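You operate a simulated robot arm through the tools that you are given. There is no shell and no other tool. Be economical: measure what you need, move in short steps, check, and stop when the job is done.

Carry out the task below with a simulated two-armed robot. There is one attempt and no reset: what you move stays moved.

## Task
Put the green block on the top of the ageing cabinet. Then take the carton from the right bench and put it on the long table. Then open the left drawer of the right bench, press the hold button of the teal meter to switch it on and shut the drawer again. Do these in the order given. Set down upright: carton.

It is judged by the outcome, as a careful person would: the job done as asked, and still so three seconds after it is handed in. It fails if anything else is knocked over, pushed out of place, dropped, spilled or broken.

## Robot
Two 7-joint arms with fingered hands on one trunk, on a base that drives. Base frame: it is fixed to the floor where the robot stands at the start and does not move with it; the origin is under the middle of the robot, x ahead of it, y to its left, z up. Readings come in mm, rad, newtons and seconds.
The left shoulder is at the start at [60, 166, 901], the right one opposite. With the tool pointing down near the work surface each hand reaches from about 360 to 860 mm from the robot's upright axis, wherever it stands, measured 20 degrees to its own side. Places, roughly: hold button of the teal meter [-600, 700, 600]; left drawer of the right bench [-500, 600, 600]; long table [-700, -3100, 800]; top of the ageing cabinet [2600, 200, 1500]. Payload 5 kg a hand.
The TCP of each hand is the grasp point between the finger pads, 32 mm short of the fingertips. In the tool frame z runs along the fingers and y along their closing line. The gripper opens to 160 mm. The gripper's body begins 89 mm behind the TCP. The gripper is a hand of 3 fingers: y runs from the thumb to the fingers, the wrist lies at [0, 0, -267] in the tool frame, and closing takes about 1.5 s.
Orientation is told as [roll, pitch, yaw] about the base's x, y, z axes, in that order, counted from this pose: with the fingers straight down and closing along the base's y, the tool's x points along the base's -x, its y along +y and its z along -z.

## Interface
- The arms move only by the tool drive_tool. It takes "left_steps", "right_steps" or both (then of equal length, played together; a hand with none holds still); each is one flat list of numbers, 6 for each row, row after row: the shift along the tool's x, y, z in mm, then the turn, a rotation vector about the tool's x, y, z in rad. In form: [dx, dy, dz, wx, wy, wz, dx, dy, dz, wx, wy, wz, ...]. A call has 1 to 12 rows; each row is the pose to reach, as a shift and turn from the pose commanded when the call began, along the tool's axes at that moment. "left_grip" and "right_grip" are, for a hand that has rows, the finger opening in mm, from 0 to 160, set as the call begins (left out, the last holds). A row lasts 0.2 s, in which the tool goes at most 50 mm and 0.15 rad; a call with a longer step from one row to the next is refused whole, and so is a gripper value outside its range. Where a pose cannot be reached the arm comes as near as it can. A force on the tool above 40 N (or 10 N above the force at the start of the call, whichever is more), or a blocked arm, ends the call early, and 0.2 s more pass. Each finger travels about 45 mm/s and halts on what it meets, pressing with about 33 N; the grip force reading is that of the motor and also rises with nothing between the fingers. The clock runs only during rows and for 0.2 s after the last one: add rows that repeat a pose to give the fingers time. The reply holds the time, the measured pose of the TCP, the force on the tool along the base axes, the opening and the grip force, in the units named above and with some noise, with the torque about the TCP (base axes, N m) and any sound that the robot's microphone picked up, and new pictures: "show" is both (left out), scene, wrist or none (wrist: the cameras of the hands that moved).
- Cameras (640 x 400 px; columns grow to the right, rows downward): "scene" is now at [-19.1, 65.6, 1523.8]; the picture's right is [0.98, -0.18, 0.00], its down [-0.16, -0.85, -0.50] and it looks along [0.09, 0.49, -0.87] (base axes); focal length 214 px, centre (320, 200). "left" rides on the left gripper at [-65, -4, -116] in its tool frame; the picture's right is [0.06, -1.00, 0.00], its down [0.87, 0.05, -0.49] and it looks along [0.49, 0.03, 0.87] (tool axes); focal length 261 px, centre (320, 200). "right" rides on the right gripper at [65, -4, -116] in its tool frame; the picture's right is [0.06, 1.00, 0.00], its down [-0.87, 0.05, -0.49] and it looks along [-0.49, 0.03, 0.87] (tool axes); focal length 261 px, centre (320, 200). There is no depth. A picture from a camera that has moved, and an enlarged one, comes with that camera's place and axes in the base frame and with its lens.
- slide_trunk(by): slides the trunk up (or, below 0, down) by that many mm; the arms and the scene camera ride with it, the base frame stays. It gives what a move gives, with no picture.
- drive_base(legs): drives the robot by 1 to 6 legs, each [ahead, turn to the left] in mm and rad, along the robot's own axes; the way and the turn of a leg run together, so that a leg with both is an arc; at most 1500 mm and 3.142 rad a leg. The arms and the cameras ride along, it lands a little off, and it stops where it bumps. It gives what a move gives, and a new picture of the scene camera.
- set_fingers(finger1, finger2, thumb_bend, hand): sets how far each is bent, from 0 (flat) to 1 (curled in); at 0.3 the hand is open as for a grip, at 0.7 the pads meet at the TCP. One left out holds its place. A second passes; each finger stops where it meets its share of the squeeze, and holds until it gets a number again. A gripper value or a shape takes the hand back. It gives what a move gives, with no picture; readings hold the bend of each and the force on the fingers (four entries, about 0 where the hand has none), thumb and palm.
- hand_shape(shape, hand): the hand has 3 fingers and takes this shape, open, in about a second: jaw (thumb against the fingers, like two jaws); tri (thumb and two fingers); tip (a fingertip pinch); poke (one finger out to press); point (the index stretched); flat (the hand flat); cup (the hand cupped); fist (a fist). The gripper value then closes the fingers along that shape, each until it touches; the sizes above hold for jaw. It gives what a move gives, with no picture.
- turn_head(pan, tilt): turns the head with the scene camera to pan (to the left, within 1.501 rad either way) and tilt (down, from -0.506 to 1.204), counted from straight ahead of the robot. It gives what a move gives, and a new picture of the scene camera.
- close_up(camera, box): a new picture of the part [left, top, right, bottom] of that camera's present view, enlarged. It takes no simulated time.
- job_done(): hands the job in; it is judged then, once.

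Work in short steps. Places have to be worked out from the pictures, the camera data and where the tool is seen: move nearer, look again, correct. Check each grasp and each placing, and mend what went wrong. You have 165 turns and 260 pictures in all, those below and enlarged ones among them. Open the grippers and draw the arms clear of the work before you hand the job in, unless the task says otherwise.

The tools are called after "Emit:" as a command line: name --argument value ..., lists and objects as JSON in quotes. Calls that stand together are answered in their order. drive_tool: Moves the arms, as the interface text tells. Its arguments: {"type":"object","properties":{"left_steps":{"type":"array"},"left_grip":{"type":"number"},"right_steps":{"type":"array"},"right_grip":{"type":"number"},"show":{"type":"string","enum":["both","scene","wrist","none"]}},"required":[]} The other tools are called the same way: slide_trunk (by) slides the trunk up or down; hand_shape (shape, hand) gives the hand a shape; set_fingers (finger1, finger2, thumb_bend, hand) moves the fingers one by one; drive_base (legs) drives the base; turn_head (pan, tilt) turns the head that bears the scene camera; close_up (camera, box) takes an enlarged picture of a part of a camera's view; job_done () hands the job in.

At the start:

```text
clock: 0.0
left_eef_pos: [409.3, 529.5, 1047.8]
left_tool_rot: [-0.002, -0.001, -0.001]
left_contact_force: [0.0, -0.9, 0.2]
left_moment: [0.01, 0.01, 0.01]
left_gripper_width: 160.1
left_gripper_force: 0.0
left_shape: jaw
left_bend: [0.3, 0.3, 0.3]
left_finger forces: [0.0, 0.0, 0.1, 0.0, 0.0, 0.0]
right_eef_pos: [527.7, 62.3, 1050.1]
right_tool_rot: [-0.001, 0.0, 0.001]
right_contact_force: [0.9, -0.1, 0.1]
right_moment: [0.0, 0.01, -0.02]
right_gripper_width: 159.7
right_gripper_force: 0.1
right_shape: jaw
right_bend: [0.3, 0.3, 0.3]
right_finger forces: [0.0, 0.0, 0.0, 0.0, 0.1, 0.0]
trunk travel left (down, up): [-450.0, 140.0]
robot x, y, heading: [1.6, -0.9, 0.001]
head pan, tilt: [1.386, 1.045]
```

scene: 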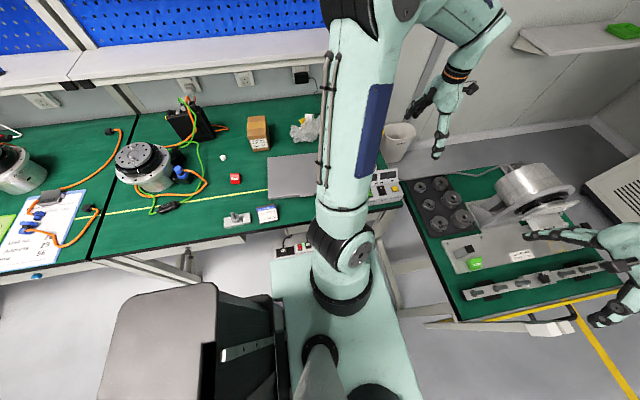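
right: 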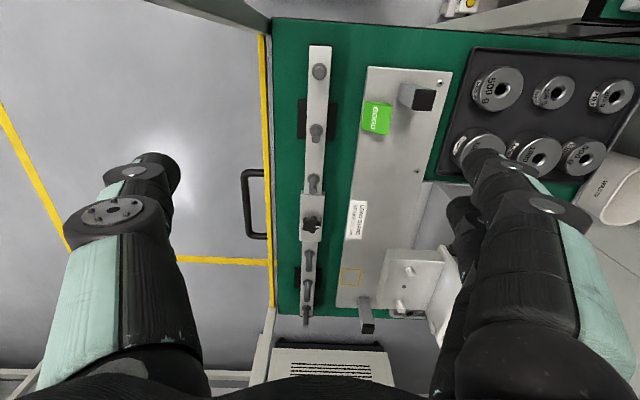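
left: 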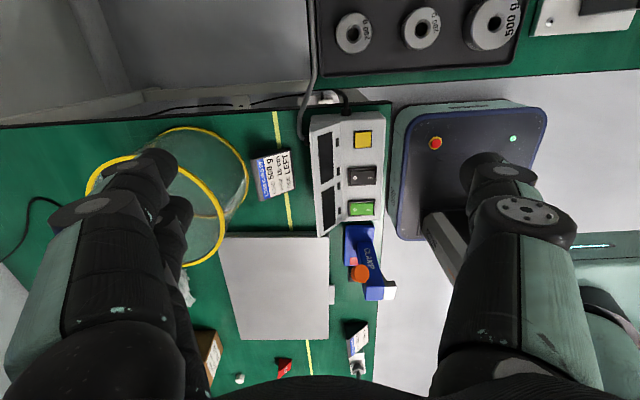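

The green block shows in two views, which put it at about [540, 149, 765]. I'll look around before moving anything.

Emit:
turn_head --pan 0.0 --tilt 0.3

Emit:
close_up --camera "right" --box '[300, 40, 480, 160]'

Emit:
turn_head --pan -1.2 --tilt 0.3

Emit:
turn_head --pan 1.45 --tilt 0.5

```text
clock: 1.5
left_eef_pos: [408.5, 530.1, 1048.0]
left_tool_rot: [0.001, 0.002, 0.0]
left_contact_force: [1.2, -0.1, -0.7]
left_moment: [-0.01, 0.0, -0.04]
left_gripper_width: 159.9
left_gripper_force: 0.1
left_shape: jaw
left_bend: [0.3, 0.3, 0.3]
left_finger forces: [0.0, 0.0, 0.0, 0.1, 0.1, 0.0]
right_eef_pos: [528.8, 61.6, 1049.7]
right_tool_rot: [0.001, 0.001, 0.0]
right_contact_force: [-0.1, -0.3, -0.4]
right_moment: [-0.02, 0.0, -0.01]
right_gripper_width: 160.0
right_gripper_force: 0.1
right_shape: jaw
right_bend: [0.3, 0.3, 0.3]
right_finger forces: [0.0, 0.0, 0.0, 0.1, 0.0, 0.1]
trunk travel left (down, up): [-450.0, 140.0]
robot x, y, heading: [-0.4, 2.5, -0.001]
head pan, tilt: [0.0, 0.3]
camera scene: at [62.0, 0.1, 1586.3], right [0.0, -1.0, 0.0], down [-0.3, 0.0, -0.96], along [0.96, 0.0, -0.3], focal length 214 px, centre (320, 200)
```

scene: 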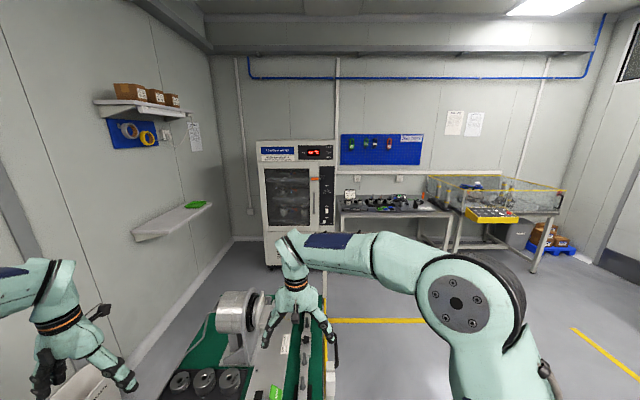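

```text
3.33 times, centred on (390, 100) of right
camera zoom: at [463.6, 56.8, 1165.3], right [-0.06, 1.0, 0.0], down [0.87, 0.05, 0.49], along [0.49, 0.03, -0.87], focal length 869 px, centre (87, 533)
```

zoom: 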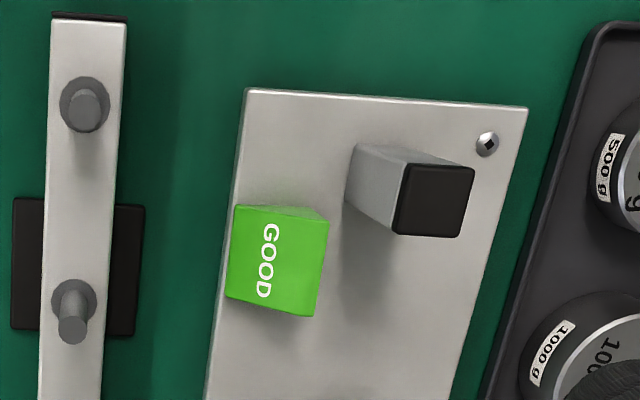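

```text
clock: 2.9
left_eef_pos: [410.6, 530.2, 1048.4]
left_tool_rot: [-0.001, -0.001, 0.001]
left_contact_force: [0.0, 0.6, -0.2]
left_moment: [0.0, 0.0, 0.01]
left_gripper_width: 159.9
left_gripper_force: 0.1
left_shape: jaw
left_bend: [0.3, 0.3, 0.3]
left_finger forces: [0.1, 0.1, 0.1, 0.0, 0.0, 0.0]
right_eef_pos: [528.1, 62.3, 1051.0]
right_tool_rot: [-0.001, 0.001, 0.001]
right_contact_force: [0.3, 0.0, 0.3]
right_moment: [-0.02, 0.01, 0.0]
right_gripper_width: 159.9
right_gripper_force: 0.0
right_shape: jaw
right_bend: [0.3, 0.3, 0.3]
right_finger forces: [0.1, 0.1, 0.0, 0.0, 0.0, 0.0]
trunk travel left (down, up): [-450.0, 140.0]
robot x, y, heading: [2.4, -1.3, -0.004]
head pan, tilt: [-1.201, 0.3]
camera scene: at [2.4, -87.0, 1586.4], right [-0.93, -0.36, 0.0], down [-0.11, 0.28, -0.96], along [0.35, -0.89, -0.3], focal length 214 px, centre (320, 200)
```

scene: 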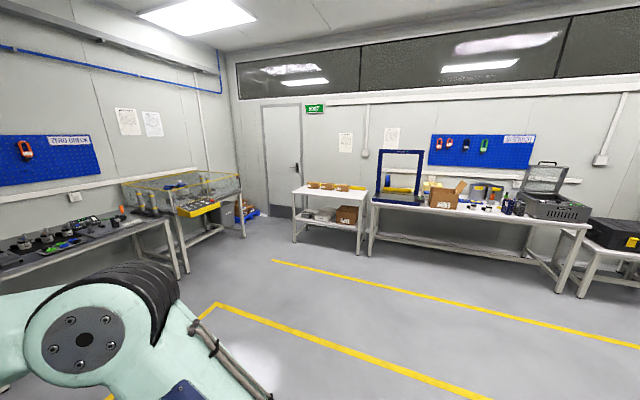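

```text
clock: 5.3
left_eef_pos: [409.2, 529.6, 1049.0]
left_tool_rot: [0.001, -0.001, -0.001]
left_contact_force: [-0.3, -0.5, -0.4]
left_moment: [-0.04, -0.01, 0.04]
left_gripper_width: 159.7
left_gripper_force: 0.0
left_shape: jaw
left_bend: [0.3, 0.3, 0.3]
left_finger forces: [0.0, 0.0, 0.0, 0.1, 0.0, 0.0]
right_eef_pos: [527.8, 60.9, 1050.7]
right_tool_rot: [0.0, 0.001, -0.002]
right_contact_force: [0.8, 0.6, 0.5]
right_moment: [0.01, -0.03, 0.06]
right_gripper_width: 160.0
right_gripper_force: 0.0
right_shape: jaw
right_bend: [0.3, 0.3, 0.3]
right_finger forces: [0.0, 0.0, 0.1, 0.0, 0.1, 0.0]
trunk travel left (down, up): [-450.0, 140.0]
robot x, y, heading: [-0.1, -3.6, -0.001]
head pan, tilt: [1.45, 0.499]
camera scene: at [-20.4, 90.3, 1567.9], right [0.99, -0.12, 0.0], down [-0.06, -0.48, -0.88], along [0.11, 0.87, -0.48], focal length 214 px, centre (320, 200)
```

scene: 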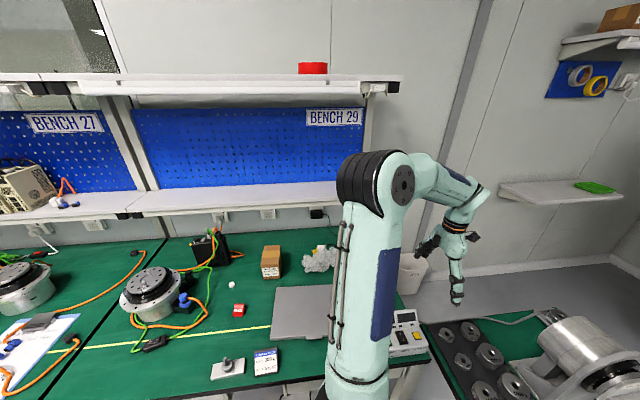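

The left hand suits both reaching the block and the later high placing, with its camera on top. First I move the right hand out of the way to the right.

Emit:
drive_tool --right_steps '[10, -45, 0, 0, 0, 0, 20, -90, 0, 0, 0, 0, 30, -135, 0, 0, 0, 0, 40, -180, 0, 0, 0, 0, 50, -225, 0, 0, 0, 0, 60, -270, 0, 0, 0, 0, 70, -315, 0, 0, 0, 0, 80, -360, 0, 0, 0, 0, 90, -400, 0, 0, 0, 0]' --show "none"

Emit:
drive_tool --left_steps '[-11, -32, 4, 0, 0, 0.14, -22, -64, 8, 0, 0, 0.28, -33, -96, 12, 0, 0, 0.42, -44, -128, 16, 0, 0, 0.56, -55, -160, 20, 0, 0, 0.7, -66, -192, 24, 0, 0, 0.84, -77, -224, 28, 0, 0, 0.98, -88, -256, 32, 0, 0, 1.12, -99, -288, 36, 0, 0, 1.26, -110, -320, 40, 0, 0, 1.4, -121, -352, 44, 0, 0, 1.5, -131, -381, 48, 0, 0, 1.57]' --show "wrist"

Emit:
turn_head --pan 0.2 --tilt 1.0

```text
clock: 7.3
left_eef_pos: [408.6, 528.6, 1049.3]
left_tool_rot: [0.0, 0.0, 0.001]
left_contact_force: [0.2, -0.1, 0.4]
left_moment: [-0.01, -0.02, 0.0]
left_gripper_width: 160.1
left_gripper_force: 0.1
left_shape: jaw
left_bend: [0.3, 0.3, 0.3]
left_finger forces: [0.1, 0.1, 0.1, 0.0, 0.1, 0.0]
right_eef_pos: [439.1, -338.1, 1046.4]
right_tool_rot: [0.0, 0.001, -0.002]
right_contact_force: [0.1, 0.2, -0.5]
right_moment: [0.03, -0.02, 0.03]
right_gripper_width: 160.0
right_gripper_force: 0.0
right_shape: jaw
right_bend: [0.3, 0.3, 0.3]
right_finger forces: [0.0, 0.0, 0.0, 0.0, 0.0, 0.1]
trunk travel left (down, up): [-450.0, 140.0]
robot x, y, heading: [2.2, 1.2, 0.004]
head pan, tilt: [1.45, 0.499]
```

```text
clock: 9.9
left_eef_pos: [541.6, 147.3, 1000.6]
left_tool_rot: [-0.001, 0.001, -1.57]
left_contact_force: [-0.3, 0.0, 0.7]
left_moment: [0.0, 0.01, 0.02]
left_gripper_width: 159.9
left_gripper_force: 0.1
left_shape: jaw
left_bend: [0.3, 0.3, 0.3]
left_finger forces: [0.0, 0.0, 0.1, 0.1, 0.0, 0.0]
right_eef_pos: [439.6, -337.6, 1044.7]
right_tool_rot: [0.001, 0.0, -0.002]
right_contact_force: [0.3, 0.1, -0.5]
right_moment: [-0.02, 0.01, -0.01]
right_gripper_width: 159.9
right_gripper_force: 0.0
right_shape: jaw
right_bend: [0.3, 0.3, 0.3]
right_finger forces: [0.0, 0.0, 0.0, 0.0, 0.0, 0.2]
trunk travel left (down, up): [-450.0, 140.0]
robot x, y, heading: [-3.0, 2.4, 0.002]
head pan, tilt: [1.45, 0.499]
camera left: at [536.2, 80.7, 1116.2], right [-1.0, 0.06, 0.0], down [0.05, 0.87, 0.49], along [0.03, 0.49, -0.87], focal length 261 px, centre (320, 200)
```

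left: 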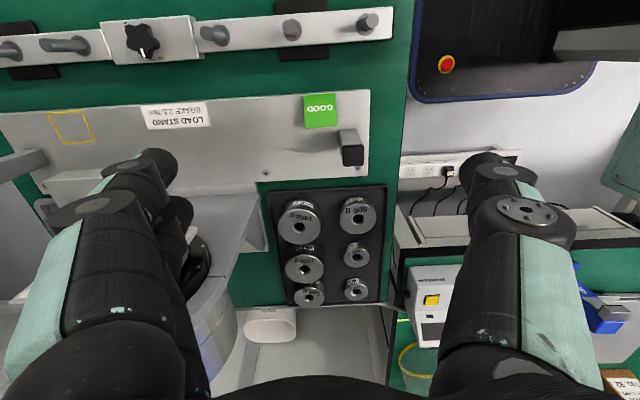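

```text
clock: 11.3
left_eef_pos: [539.4, 147.2, 1000.9]
left_tool_rot: [0.001, 0.001, -1.568]
left_contact_force: [0.4, 0.5, 0.4]
left_moment: [-0.03, -0.02, 0.0]
left_gripper_width: 159.8
left_gripper_force: 0.0
left_shape: jaw
left_bend: [0.3, 0.3, 0.3]
left_finger forces: [0.0, 0.0, 0.0, 0.1, 0.1, 0.0]
right_eef_pos: [440.0, -337.4, 1047.8]
right_tool_rot: [0.0, 0.0, 0.001]
right_contact_force: [-0.4, -0.2, -0.1]
right_moment: [0.02, 0.01, -0.01]
right_gripper_width: 160.0
right_gripper_force: 0.0
right_shape: jaw
right_bend: [0.3, 0.3, 0.3]
right_finger forces: [0.0, 0.1, 0.1, 0.0, 0.0, 0.0]
trunk travel left (down, up): [-450.0, 140.0]
robot x, y, heading: [-3.0, 1.0, 0.004]
head pan, tilt: [0.201, 1.0]
camera scene: at [36.9, 13.7, 1526.9], right [0.2, -0.98, 0.0], down [-0.82, -0.17, -0.54], along [0.53, 0.11, -0.84], focal length 214 px, centre (320, 200)
```

scene: 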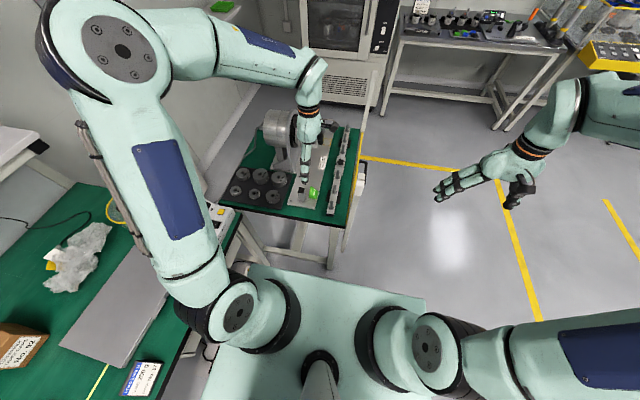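

The block appears at about [539, 145]. I'll zoom in to refine its height and turn.

Emit:
close_up --camera "left" --box '[272, 75, 400, 155]'

Emit:
close_up --camera "scene" --box '[264, 160, 360, 220]'

```text
5.00 times, centred on (336, 115) of left
camera zoom: at [535.8, 81.7, 1116.6], right [-1.0, 0.06, 0.0], down [0.05, 0.87, 0.49], along [0.03, 0.49, -0.87], focal length 1303 px, centre (240, 625)
```

zoom: 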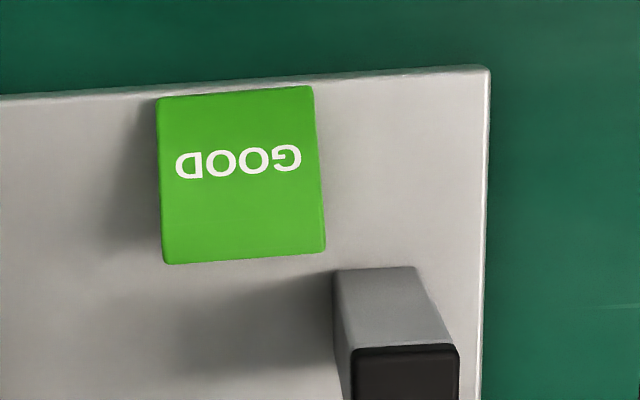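

```text
6.67 times, centred on (312, 190) of scene
camera zoom: at [36.9, 13.7, 1526.9], right [0.2, -0.98, 0.0], down [-0.82, -0.17, -0.54], along [0.53, 0.11, -0.84], focal length 1430 px, centre (373, 267)
```

zoom: 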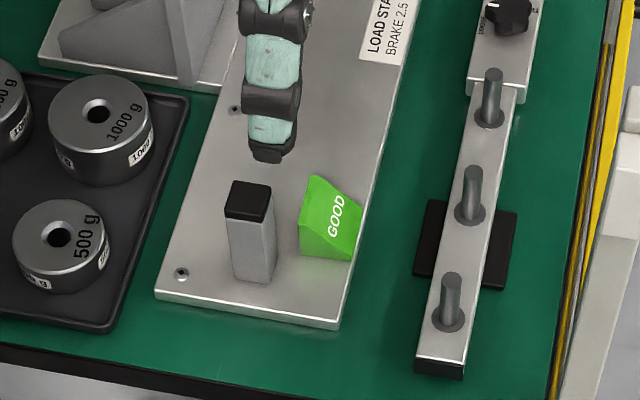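

The block is a wedge, low edge towards -y, spanning x 520–560 and y 125–159 on a plate at z≈762. I'll grip its vertical ±x faces. I narrow the fingers to 80 and go down partway.

Emit:
drive_tool --left_steps '[-2, 0, 40, 0, 0, 0, -4, 0, 80, 0, 0, 0, -5, 0, 120, 0, 0, 0, -5, 0, 150, 0, 0, 0, -5, 0, 150, 0, 0, 0, -5, 0, 150, 0, 0, 0]' --left_grip 84 --show "wrist"

Emit:
close_up --camera "scene" --box '[264, 150, 360, 210]'

```text
clock: 12.7
left_eef_pos: [539.4, 141.2, 848.6]
left_tool_rot: [0.0, 0.0, -1.569]
left_contact_force: [-0.1, 0.5, -0.5]
left_moment: [0.03, 0.02, 0.0]
left_gripper_width: 84.6
left_gripper_force: 0.0
left_shape: jaw
left_bend: [0.72, 0.72, 0.7]
left_finger forces: [0.0, 0.1, 0.0, 0.0, 0.0, 0.1]
right_eef_pos: [439.9, -338.5, 1046.0]
right_tool_rot: [0.001, 0.0, 0.0]
right_contact_force: [1.0, 0.3, -0.2]
right_moment: [0.01, 0.01, 0.03]
right_gripper_width: 160.0
right_gripper_force: 0.0
right_shape: jaw
right_bend: [0.3, 0.3, 0.3]
right_finger forces: [0.0, 0.0, 0.0, 0.0, 0.0, 0.1]
trunk travel left (down, up): [-450.0, 140.0]
robot x, y, heading: [1.6, 3.2, -0.001]
head pan, tilt: [0.201, 1.0]
camera left: at [535.0, 75.4, 965.5], right [-1.0, 0.06, 0.0], down [0.05, 0.87, 0.49], along [0.03, 0.49, -0.87], focal length 261 px, centre (320, 200)
```

left: 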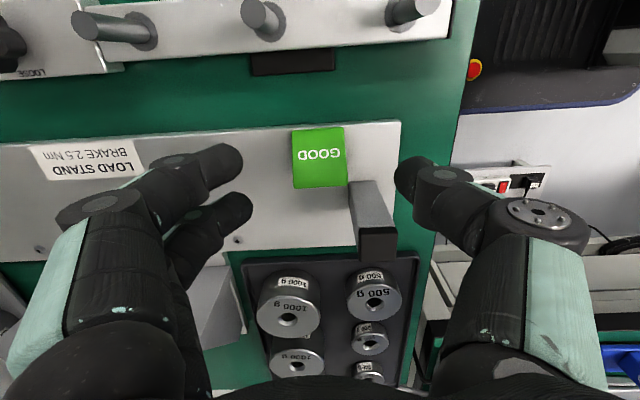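

```text
6.67 times, centred on (312, 180) of scene
camera zoom: at [36.9, 13.6, 1526.8], right [0.2, -0.98, 0.0], down [-0.82, -0.17, -0.54], along [0.53, 0.11, -0.84], focal length 1430 px, centre (373, 333)
```

zoom: 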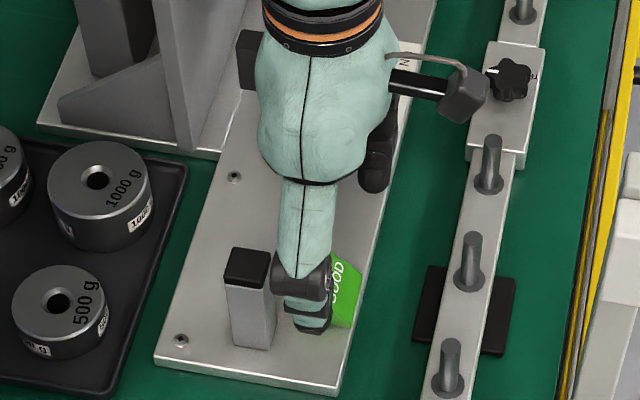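

The hand is centred over the wedge, and the post begins at y≈177, clear of the thumb. I go down to z≈800.

Emit:
drive_tool --left_steps '[1, 0, 25, 0, 0, 0, 1, 0, 40, 0, 0, 0, 1, 0, 48, 0, 0, 0]' --show "wrist"

```text
clock: 13.5
left_eef_pos: [539.0, 143.9, 801.3]
left_tool_rot: [0.0, 0.001, -1.57]
left_contact_force: [-1.0, -0.3, -0.2]
left_moment: [-0.01, -0.01, 0.01]
left_gripper_width: 84.5
left_gripper_force: 0.1
left_shape: jaw
left_bend: [0.72, 0.72, 0.7]
left_finger forces: [0.1, 0.0, 0.0, 0.0, 0.0, 0.1]
right_eef_pos: [439.4, -338.4, 1046.8]
right_tool_rot: [0.0, -0.001, 0.0]
right_contact_force: [1.0, 0.1, 0.8]
right_moment: [-0.03, 0.0, 0.01]
right_gripper_width: 160.1
right_gripper_force: 0.0
right_shape: jaw
right_bend: [0.3, 0.3, 0.3]
right_finger forces: [0.1, 0.0, 0.1, 0.1, 0.0, 0.0]
trunk travel left (down, up): [-450.0, 140.0]
robot x, y, heading: [2.5, 1.1, -0.001]
head pan, tilt: [0.201, 1.0]
camera left: at [534.9, 78.0, 917.5], right [-1.0, 0.06, 0.0], down [0.05, 0.87, 0.49], along [0.03, 0.49, -0.87], focal length 261 px, centre (320, 200)
```

left: 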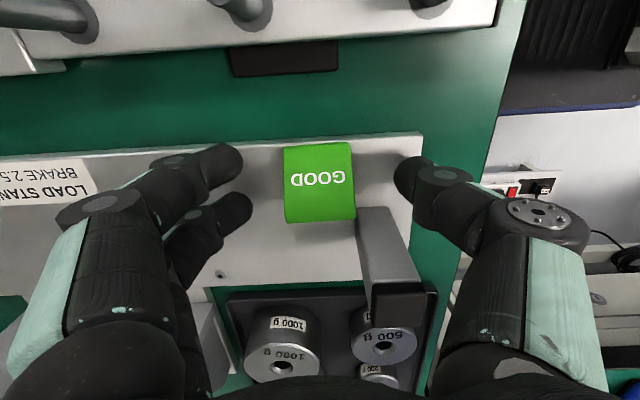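

The wedge sits between the two fingers and the thumb. I go down 4 mm more and close.

Emit:
drive_tool --left_steps '[0, 0, 4, 0, 0, 0]' --show "none"

Emit:
drive_tool --left_steps '[0, 0, 0, 0, 0, 0, 0, 0, 0, 0, 0, 0, 0, 0, 0, 0, 0, 0, 0, 0, 0, 0, 0, 0, 0, 0, 0, 0, 0, 0, 0, 0, 0, 0, 0, 0, 0, 0, 0, 0, 0, 0]' --left_grip 20 --show "wrist"

```text
clock: 13.9
left_eef_pos: [539.0, 144.5, 798.1]
left_tool_rot: [0.0, 0.0, -1.568]
left_contact_force: [0.1, 0.5, 0.3]
left_moment: [-0.02, 0.02, -0.02]
left_gripper_width: 85.0
left_gripper_force: 0.1
left_shape: jaw
left_bend: [0.72, 0.72, 0.7]
left_finger forces: [0.0, 0.0, 0.0, 0.0, 0.0, 0.0]
right_eef_pos: [439.2, -335.9, 1047.2]
right_tool_rot: [0.001, -0.002, 0.0]
right_contact_force: [-0.3, -0.4, 0.2]
right_moment: [-0.01, 0.01, -0.04]
right_gripper_width: 160.2
right_gripper_force: 0.1
right_shape: jaw
right_bend: [0.3, 0.3, 0.3]
right_finger forces: [0.0, 0.1, 0.0, 0.1, 0.0, 0.0]
trunk travel left (down, up): [-450.0, 140.0]
robot x, y, heading: [0.7, -1.2, 0.003]
head pan, tilt: [0.201, 1.0]
```

```text
clock: 15.5
left_eef_pos: [539.0, 143.3, 797.1]
left_tool_rot: [0.001, 0.0, -1.572]
left_contact_force: [-0.4, -1.0, 1.4]
left_moment: [-0.07, -0.03, -0.03]
left_gripper_width: 33.4
left_gripper_force: 33.5
left_shape: jaw
left_bend: [0.73, 0.73, 0.7]
left_finger forces: [12.4, 14.8, 0.0, 0.0, 29.9, 0.0]
right_eef_pos: [440.1, -338.2, 1046.4]
right_tool_rot: [0.002, 0.002, 0.0]
right_contact_force: [-0.6, 0.1, 0.4]
right_moment: [-0.01, 0.01, -0.03]
right_gripper_width: 160.1
right_gripper_force: 0.1
right_shape: jaw
right_bend: [0.3, 0.3, 0.3]
right_finger forces: [0.0, 0.1, 0.0, 0.1, 0.1, 0.0]
trunk travel left (down, up): [-450.0, 140.0]
robot x, y, heading: [-1.9, -2.3, -0.002]
head pan, tilt: [0.201, 1.0]
camera left: at [534.9, 78.1, 913.9], right [-1.0, 0.06, 0.0], down [0.05, 0.87, 0.49], along [0.03, 0.49, -0.87], focal length 261 px, centre (320, 200)
```

left: 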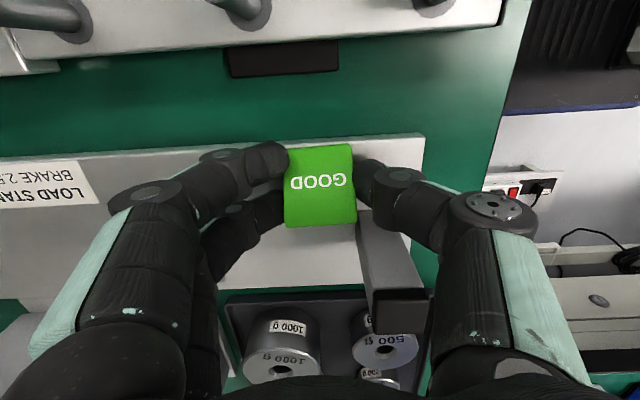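

All three fingers press on the block. I lift it straight up.

Emit:
drive_tool --left_steps '[0, 0, -20, 0, 0, 0, 0, 0, -60, 0, 0, 0, 0, 0, -110, 0, 0, 0, 0, 0, -160, 0, 0, 0, 0, 0, -210, 0, 0, 0, 0, 0, -250, 0, 0, 0]' --show "wrist"

Emit:
turn_head --pan -0.1 --tilt 0.5

```text
clock: 16.9
left_eef_pos: [538.9, 141.5, 1046.6]
left_tool_rot: [0.001, 0.001, -1.569]
left_contact_force: [-0.2, -0.2, -0.6]
left_moment: [0.01, 0.02, 0.01]
left_gripper_width: 32.3
left_gripper_force: 33.3
left_shape: jaw
left_bend: [0.73, 0.73, 0.7]
left_finger forces: [19.7, 16.5, 0.0, 0.0, 29.1, 0.0]
right_eef_pos: [439.6, -337.8, 1047.0]
right_tool_rot: [-0.001, 0.0, 0.001]
right_contact_force: [-0.3, 0.3, -1.4]
right_moment: [0.03, -0.01, 0.0]
right_gripper_width: 160.2
right_gripper_force: 0.1
right_shape: jaw
right_bend: [0.3, 0.3, 0.3]
right_finger forces: [0.0, 0.1, 0.0, 0.0, 0.0, 0.1]
trunk travel left (down, up): [-450.0, 140.0]
robot x, y, heading: [-1.5, 4.0, -0.0]
head pan, tilt: [0.201, 1.0]
camera left: at [534.5, 76.0, 1163.5], right [-1.0, 0.06, 0.0], down [0.05, 0.87, 0.49], along [0.03, 0.49, -0.87], focal length 261 px, centre (320, 200)
```

left: 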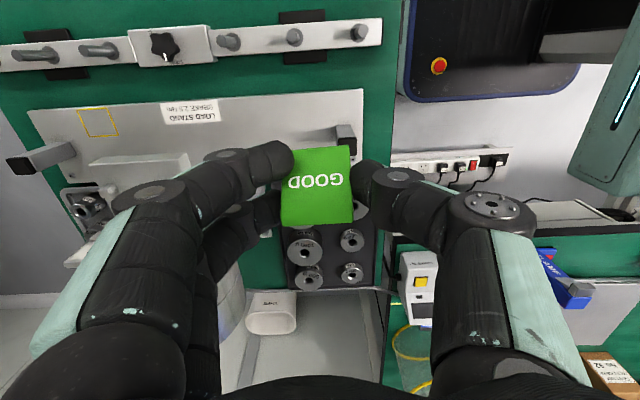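

```text
clock: 17.9
left_eef_pos: [539.9, 142.0, 1046.7]
left_tool_rot: [-0.001, 0.0, -1.571]
left_contact_force: [0.7, 0.7, -0.4]
left_moment: [0.03, 0.02, -0.03]
left_gripper_width: 32.4
left_gripper_force: 33.2
left_shape: jaw
left_bend: [0.73, 0.73, 0.7]
left_finger forces: [19.7, 16.4, 0.1, 0.1, 29.0, 0.0]
right_eef_pos: [439.4, -336.4, 1046.7]
right_tool_rot: [-0.001, 0.0, 0.001]
right_contact_force: [0.2, 0.3, 0.6]
right_moment: [-0.03, 0.01, 0.01]
right_gripper_width: 159.8
right_gripper_force: 0.0
right_shape: jaw
right_bend: [0.3, 0.3, 0.3]
right_finger forces: [0.1, 0.1, 0.0, 0.1, 0.0, 0.0]
trunk travel left (down, up): [-450.0, 140.0]
robot x, y, heading: [-0.1, 0.4, 0.002]
head pan, tilt: [-0.099, 0.499]
camera scene: at [59.2, -9.2, 1567.9], right [-0.1, -1.0, 0.0], down [-0.48, 0.05, -0.88], along [0.87, -0.09, -0.48], focal length 214 px, centre (320, 200)
```

scene: 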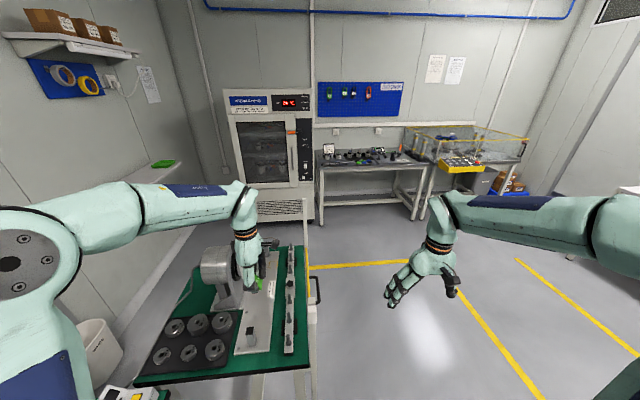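

The block is held firmly. Before driving I check what stands to my left rear and near the base.

Emit:
turn_head --pan 1.5 --tilt 1.2

Emit:
turn_head --pan -1.3 --tilt 0.9

```text
clock: 19.5
left_eef_pos: [538.6, 142.1, 1046.9]
left_tool_rot: [-0.001, 0.0, -1.572]
left_contact_force: [0.1, 0.6, -1.0]
left_moment: [0.02, 0.0, 0.02]
left_gripper_width: 32.3
left_gripper_force: 33.3
left_shape: jaw
left_bend: [0.73, 0.73, 0.7]
left_finger forces: [19.8, 16.6, 0.1, 0.1, 28.9, 0.0]
right_eef_pos: [438.3, -339.4, 1046.4]
right_tool_rot: [0.0, 0.0, -0.001]
right_contact_force: [0.3, -0.9, -1.1]
right_moment: [0.0, -0.01, 0.0]
right_gripper_width: 160.0
right_gripper_force: 0.1
right_shape: jaw
right_bend: [0.3, 0.3, 0.3]
right_finger forces: [0.0, 0.1, 0.0, 0.0, 0.0, 0.0]
trunk travel left (down, up): [-450.0, 140.0]
robot x, y, heading: [-0.8, -2.0, 0.004]
head pan, tilt: [1.499, 1.201]
camera scene: at [-27.3, 55.5, 1514.3], right [1.0, -0.07, 0.0], down [-0.07, -0.93, -0.36], along [0.03, 0.36, -0.93], focal length 214 px, centre (320, 200)
```

scene: 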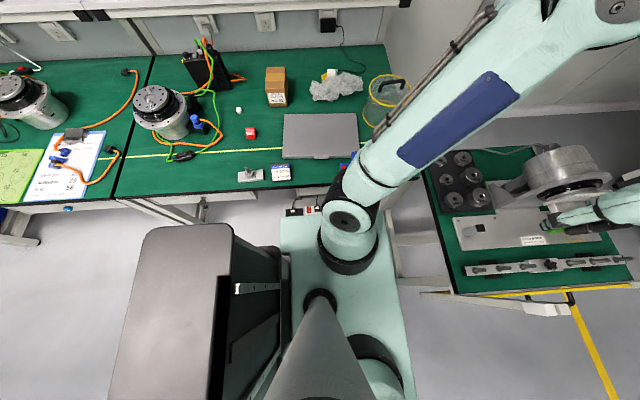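

```text
clock: 22.0
left_eef_pos: [539.2, 143.7, 1046.8]
left_tool_rot: [0.001, 0.001, -1.57]
left_contact_force: [-0.6, 0.2, -0.3]
left_moment: [0.01, 0.02, 0.03]
left_gripper_width: 32.1
left_gripper_force: 33.2
left_shape: jaw
left_bend: [0.73, 0.73, 0.7]
left_finger forces: [19.8, 16.5, 0.1, 0.0, 28.9, 0.0]
right_eef_pos: [440.1, -337.7, 1045.9]
right_tool_rot: [-0.001, 0.0, -0.001]
right_contact_force: [-0.9, -0.2, 0.4]
right_moment: [-0.03, 0.03, 0.01]
right_gripper_width: 160.0
right_gripper_force: 0.0
right_shape: jaw
right_bend: [0.3, 0.3, 0.3]
right_finger forces: [0.0, 0.0, 0.0, 0.0, 0.0, 0.1]
trunk travel left (down, up): [-450.0, 140.0]
robot x, y, heading: [-0.8, 0.6, 0.0]
head pan, tilt: [-1.3, 0.901]
camera scene: at [-11.2, -73.0, 1534.1], right [-0.96, -0.27, 0.0], down [-0.21, 0.76, -0.62], along [0.17, -0.6, -0.78], focal length 214 px, centre (320, 200)
```

scene: 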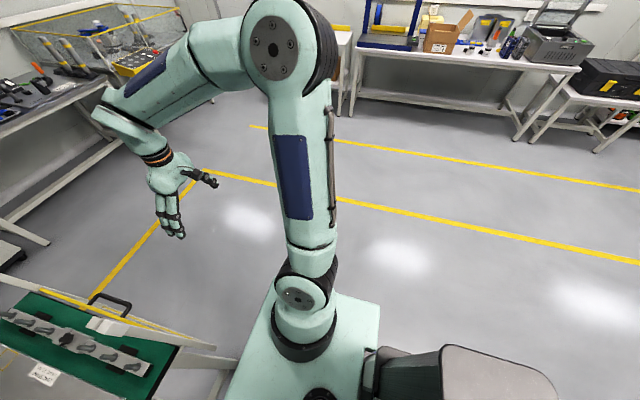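

The grey box is my own rear, reaching about 630 mm back, so turning right on the spot would swing it into the bench. I back out on a left arc instead, then turn right clear of the bench.

Emit:
drive_base --legs '[[-900, 0.8], [0, -1.1]]'

```text
clock: 29.4
left_eef_pos: [-239.3, -344.7, 1046.7]
left_tool_rot: [0.0, 0.0, -1.834]
left_contact_force: [-0.6, -0.1, 1.0]
left_moment: [0.0, -0.01, 0.0]
left_gripper_width: 32.2
left_gripper_force: 32.7
left_shape: jaw
left_bend: [0.73, 0.73, 0.71]
left_finger forces: [20.1, 16.3, 0.0, 0.0, 28.7, 0.0]
right_eef_pos: [-459.7, -781.5, 1044.7]
right_tool_rot: [0.0, 0.0, -0.265]
right_contact_force: [0.8, -0.6, -0.7]
right_moment: [0.03, 0.04, 0.0]
right_gripper_width: 160.0
right_gripper_force: 0.0
right_shape: jaw
right_bend: [0.3, 0.3, 0.3]
right_finger forces: [0.1, 0.0, 0.0, 0.0, 0.0, 0.1]
trunk travel left (down, up): [-450.0, 140.0]
robot x, y, heading: [-798.7, -336.5, -0.264]
head pan, tilt: [-1.3, 0.901]
cut short: leg 1
camera scene: at [-825.7, -407.7, 1534.1], right [-1.0, -0.01, 0.0], down [0.0, 0.78, -0.62], along [0.0, -0.62, -0.78], focal length 214 px, centre (320, 200)
```

scene: 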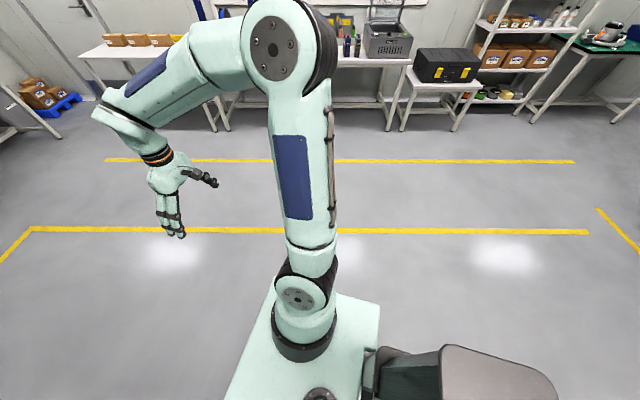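

Leg 1 was reported cut short. I look left and rear for anything touched.

Emit:
turn_head --pan 1.5 --tilt 1.0

Emit:
turn_head --pan 0.3 --tilt 0.7

```text
clock: 31.9
left_eef_pos: [-238.8, -344.4, 1048.5]
left_tool_rot: [0.0, 0.001, -1.835]
left_contact_force: [-0.6, -0.5, 0.5]
left_moment: [-0.01, -0.01, -0.03]
left_gripper_width: 32.4
left_gripper_force: 33.3
left_shape: jaw
left_bend: [0.73, 0.73, 0.71]
left_finger forces: [20.1, 16.4, 0.0, 0.0, 28.6, 0.0]
right_eef_pos: [-460.6, -781.7, 1046.4]
right_tool_rot: [-0.001, 0.0, -0.264]
right_contact_force: [0.0, 0.4, -0.4]
right_moment: [0.03, 0.0, 0.01]
right_gripper_width: 160.0
right_gripper_force: 0.0
right_shape: jaw
right_bend: [0.3, 0.3, 0.3]
right_finger forces: [0.0, 0.0, 0.0, 0.1, 0.0, 0.0]
trunk travel left (down, up): [-450.0, 140.0]
robot x, y, heading: [-796.5, -340.1, -0.259]
head pan, tilt: [1.499, 1.0]
camera scene: at [-803.0, -266.2, 1526.9], right [0.94, -0.33, 0.0], down [-0.28, -0.79, -0.54], along [0.18, 0.51, -0.84], focal length 214 px, centre (320, 200)
```

scene: 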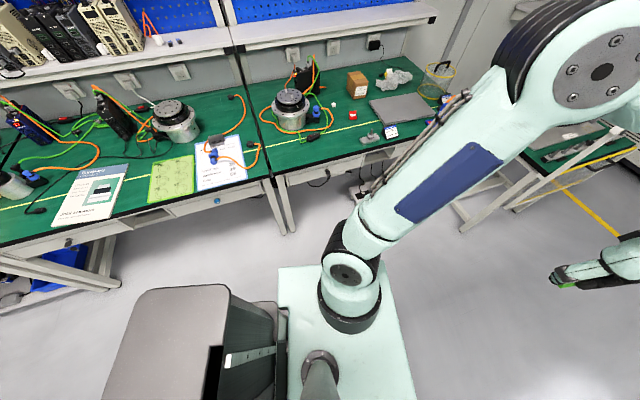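

```text
clock: 33.3
left_eef_pos: [-238.3, -345.4, 1046.2]
left_tool_rot: [0.0, 0.0, -1.835]
left_contact_force: [-0.5, 0.1, -0.4]
left_moment: [0.01, 0.02, 0.02]
left_gripper_width: 32.2
left_gripper_force: 32.6
left_shape: jaw
left_bend: [0.73, 0.73, 0.71]
left_finger forces: [19.9, 16.4, 0.0, 0.0, 28.6, 0.0]
right_eef_pos: [-461.7, -781.6, 1047.0]
right_tool_rot: [-0.001, 0.0, -0.265]
right_contact_force: [0.3, -0.1, -0.1]
right_moment: [-0.02, 0.01, 0.03]
right_gripper_width: 160.0
right_gripper_force: 0.0
right_shape: jaw
right_bend: [0.3, 0.3, 0.3]
right_finger forces: [0.0, 0.0, 0.0, 0.0, 0.1, 0.0]
trunk travel left (down, up): [-450.0, 140.0]
robot x, y, heading: [-795.7, -341.6, -0.27]
head pan, tilt: [0.3, 0.7]
camera scene: at [-741.1, -328.8, 1550.2], right [0.04, -1.0, 0.0], down [-0.64, -0.02, -0.76], along [0.76, 0.03, -0.64], focal length 214 px, centre (320, 200)
```

scene: 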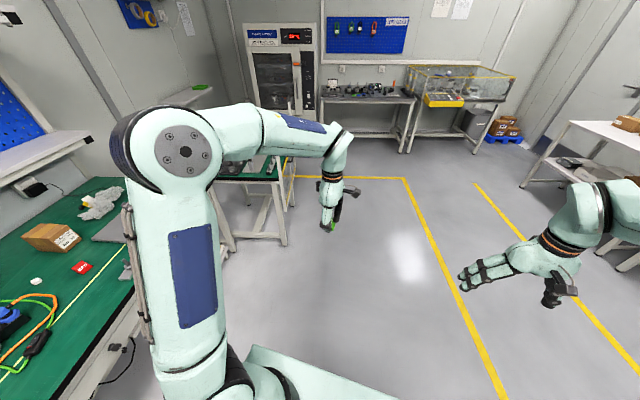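

Nothing was hit, the leg just fell slightly short. I drive along the free lane past the cart towards the cabinet.

Emit:
drive_base --legs '[[1000, 0], [0, 0.44], [1150, 0]]'

Emit:
turn_head --pan 0.1 --tilt 0.35

```text
clock: 45.1
left_eef_pos: [1796.5, -122.9, 1046.3]
left_tool_rot: [0.0, 0.001, -1.371]
left_contact_force: [0.3, -0.8, -0.6]
left_moment: [-0.02, 0.0, -0.03]
left_gripper_width: 32.0
left_gripper_force: 32.6
left_shape: jaw
left_bend: [0.73, 0.73, 0.71]
left_finger forces: [20.0, 16.4, 0.0, 0.0, 28.5, 0.0]
right_eef_pos: [1793.9, -613.3, 1046.2]
right_tool_rot: [0.001, 0.0, 0.2]
right_contact_force: [0.2, -0.1, -0.4]
right_moment: [0.02, 0.02, -0.02]
right_gripper_width: 159.9
right_gripper_force: 0.0
right_shape: jaw
right_bend: [0.3, 0.3, 0.3]
right_finger forces: [0.0, 0.0, 0.0, 0.0, 0.0, 0.1]
trunk travel left (down, up): [-450.0, 140.0]
robot x, y, heading: [1292.4, -368.2, 0.199]
head pan, tilt: [0.3, 0.7]
camera scene: at [1339.7, -334.1, 1550.2], right [0.48, -0.88, 0.0], down [-0.57, -0.31, -0.76], along [0.67, 0.37, -0.64], focal length 214 px, centre (320, 200)
```

scene: 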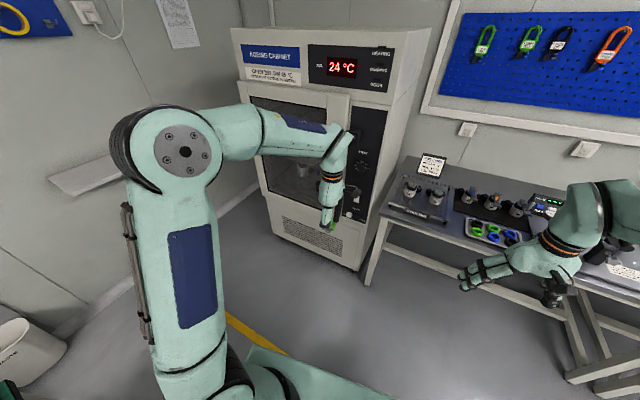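

```text
clock: 46.0
left_eef_pos: [1796.1, -124.3, 1046.7]
left_tool_rot: [-0.001, 0.001, -1.37]
left_contact_force: [-1.0, 0.1, -0.1]
left_moment: [0.01, -0.01, 0.01]
left_gripper_width: 31.8
left_gripper_force: 33.4
left_shape: jaw
left_bend: [0.73, 0.73, 0.71]
left_finger forces: [20.0, 16.4, 0.0, 0.1, 28.5, 0.0]
right_eef_pos: [1793.1, -612.9, 1046.4]
right_tool_rot: [-0.001, 0.001, 0.2]
right_contact_force: [0.4, -0.4, -0.6]
right_moment: [0.03, -0.02, -0.01]
right_gripper_width: 160.0
right_gripper_force: 0.1
right_shape: jaw
right_bend: [0.3, 0.3, 0.3]
right_finger forces: [0.0, 0.1, 0.0, 0.0, 0.1, 0.1]
trunk travel left (down, up): [-450.0, 140.0]
robot x, y, heading: [1296.1, -370.4, 0.204]
head pan, tilt: [0.099, 0.351]
camera scene: at [1353.8, -347.4, 1581.6], right [0.3, -0.96, 0.0], down [-0.33, -0.1, -0.94], along [0.9, 0.28, -0.34], focal length 214 px, centre (320, 200)
```

scene: 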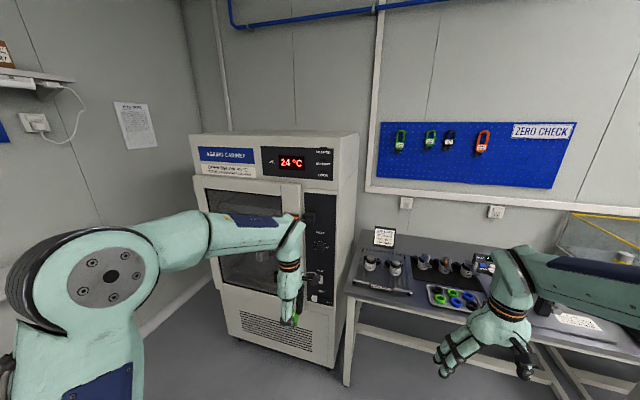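

I zoom on the cabinet top to work out its edges and height.

Emit:
close_up --camera "scene" --box '[180, 110, 372, 230]'

```text
3.33 times, centred on (276, 170) of scene
camera zoom: at [1353.8, -347.4, 1581.6], right [0.3, -0.96, 0.0], down [-0.33, -0.1, -0.94], along [0.9, 0.28, -0.34], focal length 715 px, centre (467, 300)
```

zoom: 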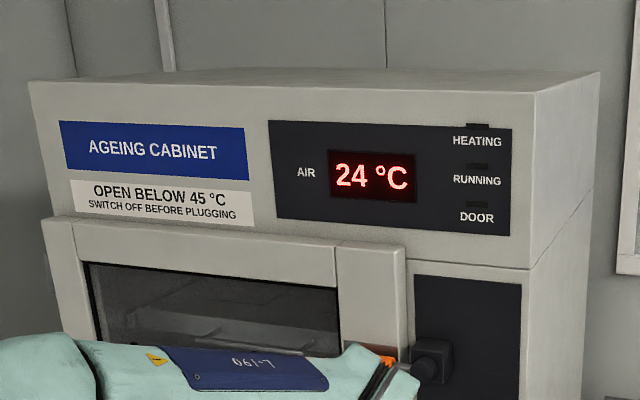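

The cabinet top is at z≈1517, with its front edge at x≈2329 and y from -140 to 728. I raise the trunk, then swing the left tool to point forward with its camera on top.

Emit:
slide_trunk --by 140

Emit:
drive_tool --left_steps '[2, 8, -8, -0.083, -0.083, -0.083, 4, 16, -16, -0.167, -0.167, -0.167, 6, 25, -25, -0.25, -0.25, -0.25, 8, 33, -33, -0.333, -0.333, -0.333, 10, 41, -41, -0.417, -0.417, -0.417, 12, 50, -50, -0.5, -0.5, -0.5, 14, 58, -58, -0.583, -0.583, -0.583, 15, 66, -66, -0.667, -0.667, -0.667, 16, 75, -75, -0.75, -0.75, -0.75, 18, 83, -83, -0.833, -0.833, -0.833, 19, 92, -92, -0.917, -0.917, -0.917, 20, 100, -100, -1.0, -1.0, -1.0]' --show "none"

Emit:
drive_tool --left_steps '[0, 0, 0, -0.083, -0.083, -0.083, 0, 0, 0, -0.166, -0.166, -0.166, 0, 0, 0, -0.209, -0.209, -0.209]' --show "both"

```text
clock: 47.6
left_eef_pos: [1793.9, -123.2, 1185.8]
left_tool_rot: [-0.001, 0.0, -1.371]
left_contact_force: [-0.5, 0.4, -0.4]
left_moment: [0.02, 0.03, -0.01]
left_gripper_width: 32.0
left_gripper_force: 33.7
left_shape: jaw
left_bend: [0.73, 0.73, 0.71]
left_finger forces: [20.0, 16.4, 0.0, 0.0, 28.5, 0.0]
right_eef_pos: [1794.0, -612.9, 1186.3]
right_tool_rot: [0.0, -0.001, 0.199]
right_contact_force: [0.0, 0.5, 0.0]
right_moment: [0.0, 0.0, 0.01]
right_gripper_width: 159.8
right_gripper_force: 0.1
right_shape: jaw
right_bend: [0.3, 0.3, 0.3]
right_finger forces: [0.0, 0.0, 0.2, 0.0, 0.0, 0.0]
trunk travel left (down, up): [-590.0, 0.0]
robot x, y, heading: [1294.9, -370.2, 0.205]
head pan, tilt: [0.099, 0.351]
```

```text
clock: 50.2
left_eef_pos: [1891.1, -83.8, 1287.9]
left_tool_rot: [0.676, -1.276, -0.683]
left_contact_force: [-0.2, 0.3, -0.1]
left_moment: [-0.02, -0.04, 0.05]
left_gripper_width: 32.2
left_gripper_force: 32.8
left_shape: jaw
left_bend: [0.73, 0.73, 0.71]
left_finger forces: [17.8, 17.0, 0.0, 0.1, 28.8, 0.1]
right_eef_pos: [1794.0, -614.2, 1186.6]
right_tool_rot: [0.0, 0.0, 0.199]
right_contact_force: [0.5, -0.7, -0.4]
right_moment: [0.01, 0.0, 0.02]
right_gripper_width: 159.9
right_gripper_force: 0.1
right_shape: jaw
right_bend: [0.3, 0.3, 0.3]
right_finger forces: [0.0, 0.0, 0.1, 0.0, 0.0, 0.0]
trunk travel left (down, up): [-590.0, 0.0]
robot x, y, heading: [1292.3, -367.2, 0.196]
head pan, tilt: [0.099, 0.351]
```

```text
clock: 51.0
left_eef_pos: [1891.0, -85.7, 1287.2]
left_tool_rot: [-1.546, -1.569, 1.749]
left_contact_force: [0.1, -0.7, -1.1]
left_moment: [-0.01, 0.01, 0.01]
left_gripper_width: 31.9
left_gripper_force: 32.6
left_shape: jaw
left_bend: [0.73, 0.73, 0.71]
left_finger forces: [17.2, 17.1, 0.0, 0.1, 28.9, 0.0]
right_eef_pos: [1794.3, -613.6, 1185.7]
right_tool_rot: [0.0, 0.0, 0.2]
right_contact_force: [-0.2, 0.1, 0.5]
right_moment: [-0.01, 0.03, 0.01]
right_gripper_width: 159.9
right_gripper_force: 0.0
right_shape: jaw
right_bend: [0.3, 0.3, 0.3]
right_finger forces: [0.1, 0.1, 0.1, 0.0, 0.0, 0.0]
trunk travel left (down, up): [-590.0, 0.0]
robot x, y, heading: [1295.3, -367.5, 0.198]
head pan, tilt: [0.099, 0.351]
camera scene: at [1354.3, -347.7, 1721.6], right [0.3, -0.96, 0.0], down [-0.33, -0.1, -0.94], along [0.9, 0.28, -0.34], focal length 214 px, centre (320, 200)
camera left: at [1777.5, -112.4, 1352.0], right [0.2, -0.98, -0.06], down [-0.49, -0.05, -0.87], along [0.85, 0.2, -0.49], focal length 261 px, centre (320, 200)
```

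scene: 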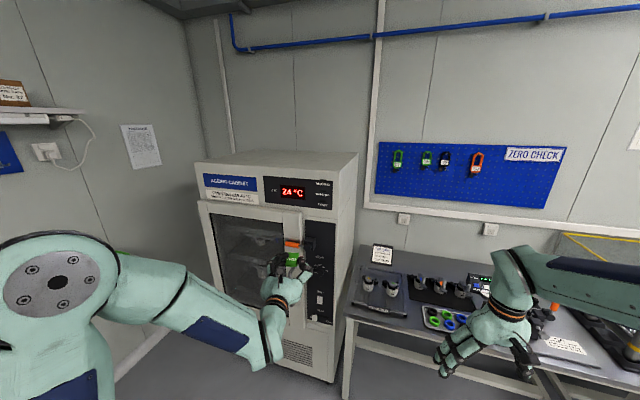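
left: 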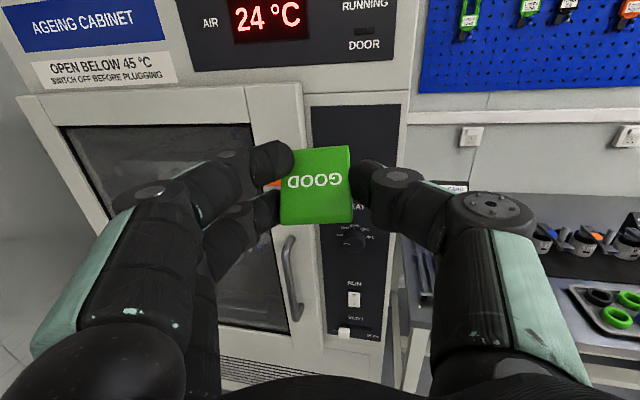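

The tool now points forward with the block's tall face down. I lift it above the cabinet top's height and reach a bit forward.

Emit:
drive_tool --left_steps '[-40, 5, 16, 0, 0, 0, -80, 10, 32, 0, 0, 0, -120, 15, 48, 0, 0, 0, -160, 20, 64, 0, 0, 0, -200, 25, 80, 0, 0, 0, -240, 30, 96, 0, 0, 0, -280, 35, 112, 0, 0, 0, -315, 39, 128, 0, 0, 0]' --show "both"

```text
clock: 52.9
left_eef_pos: [2009.0, -21.3, 1601.1]
left_tool_rot: [0.284, -1.568, -0.083]
left_contact_force: [0.6, 0.7, -0.4]
left_moment: [0.02, 0.04, 0.01]
left_gripper_width: 32.1
left_gripper_force: 33.2
left_shape: jaw
left_bend: [0.73, 0.73, 0.71]
left_finger forces: [16.7, 16.8, 0.1, 0.1, 28.7, 0.1]
right_eef_pos: [1793.8, -613.5, 1186.3]
right_tool_rot: [0.0, 0.0, 0.201]
right_contact_force: [-0.1, -0.2, -0.9]
right_moment: [0.01, 0.06, -0.02]
right_gripper_width: 159.9
right_gripper_force: 0.0
right_shape: jaw
right_bend: [0.3, 0.3, 0.3]
right_finger forces: [0.0, 0.0, 0.0, 0.1, 0.1, 0.0]
trunk travel left (down, up): [-590.0, 0.0]
robot x, y, heading: [1294.5, -370.1, 0.204]
head pan, tilt: [0.099, 0.351]
camera scene: at [1354.2, -347.7, 1721.6], right [0.3, -0.96, 0.0], down [-0.33, -0.1, -0.94], along [0.9, 0.28, -0.34], focal length 214 px, centre (320, 200)
camera left: at [1896.5, -48.8, 1667.4], right [0.2, -0.98, -0.06], down [-0.49, -0.04, -0.87], along [0.85, 0.2, -0.49], focal length 261 px, centre (320, 200)
```

scene: 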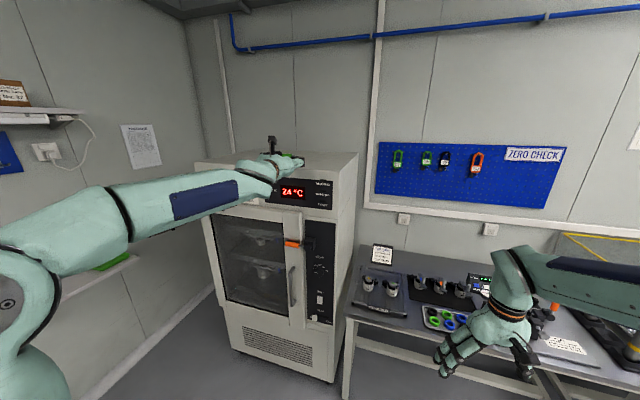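
left: 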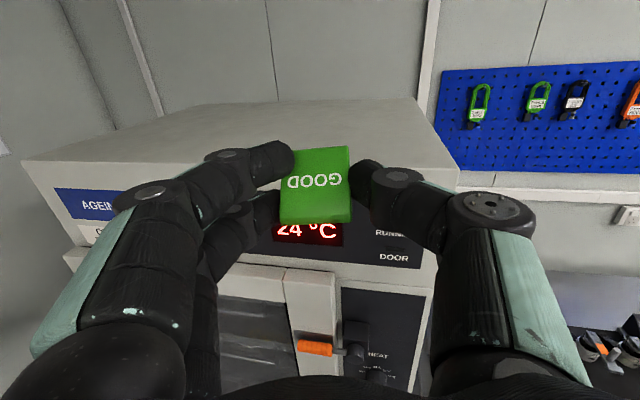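

Two views put the cabinet's front edge at x≈2240, with its top at z≈1523 and y from -154 to 604. I drive ahead 315 mm so the block comes over the top.

Emit:
drive_base --legs '[[315, 0]]'

Emit:
close_up --camera "left" --box '[0, 0, 640, 400]'

```text
clock: 55.0
left_eef_pos: [2327.0, 39.3, 1600.0]
left_tool_rot: [0.206, -1.568, -0.013]
left_contact_force: [0.9, 0.1, -0.6]
left_moment: [0.01, -0.01, -0.02]
left_gripper_width: 31.9
left_gripper_force: 32.9
left_shape: jaw
left_bend: [0.73, 0.73, 0.71]
left_finger forces: [16.7, 16.8, 0.0, 0.0, 28.8, 0.0]
right_eef_pos: [2108.6, -552.7, 1185.1]
right_tool_rot: [0.001, 0.002, 0.195]
right_contact_force: [0.7, 0.1, 0.3]
right_moment: [-0.05, 0.04, 0.02]
right_gripper_width: 160.0
right_gripper_force: 0.0
right_shape: jaw
right_bend: [0.3, 0.3, 0.3]
right_finger forces: [0.0, 0.0, 0.0, 0.0, 0.1, 0.0]
trunk travel left (down, up): [-590.0, 0.0]
robot x, y, heading: [1608.4, -305.4, 0.199]
head pan, tilt: [0.099, 0.351]
camera scene: at [1669.4, -284.4, 1721.6], right [0.29, -0.96, 0.0], down [-0.33, -0.1, -0.94], along [0.9, 0.27, -0.34], focal length 214 px, centre (320, 200)
```

scene: 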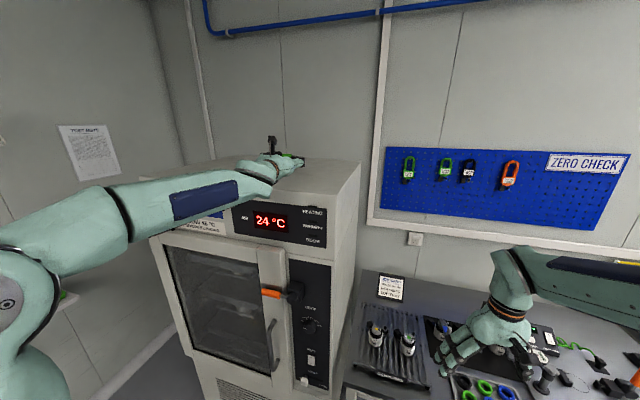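

```text
1.00 times, centred on (320, 200) of left
camera zoom: at [2212.9, 11.7, 1666.7], right [0.19, -0.98, -0.06], down [-0.49, -0.04, -0.87], along [0.85, 0.2, -0.49], focal length 261 px, centre (320, 200)
```

zoom: 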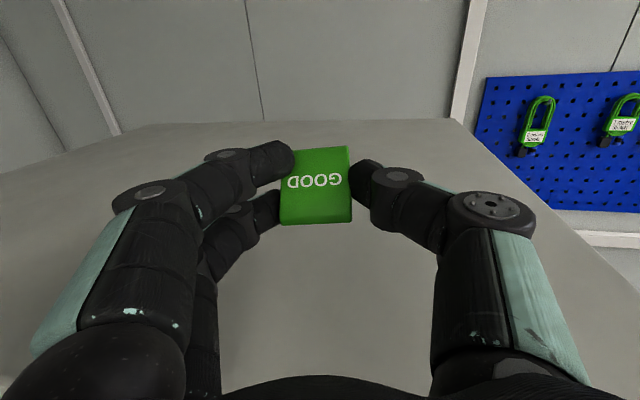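

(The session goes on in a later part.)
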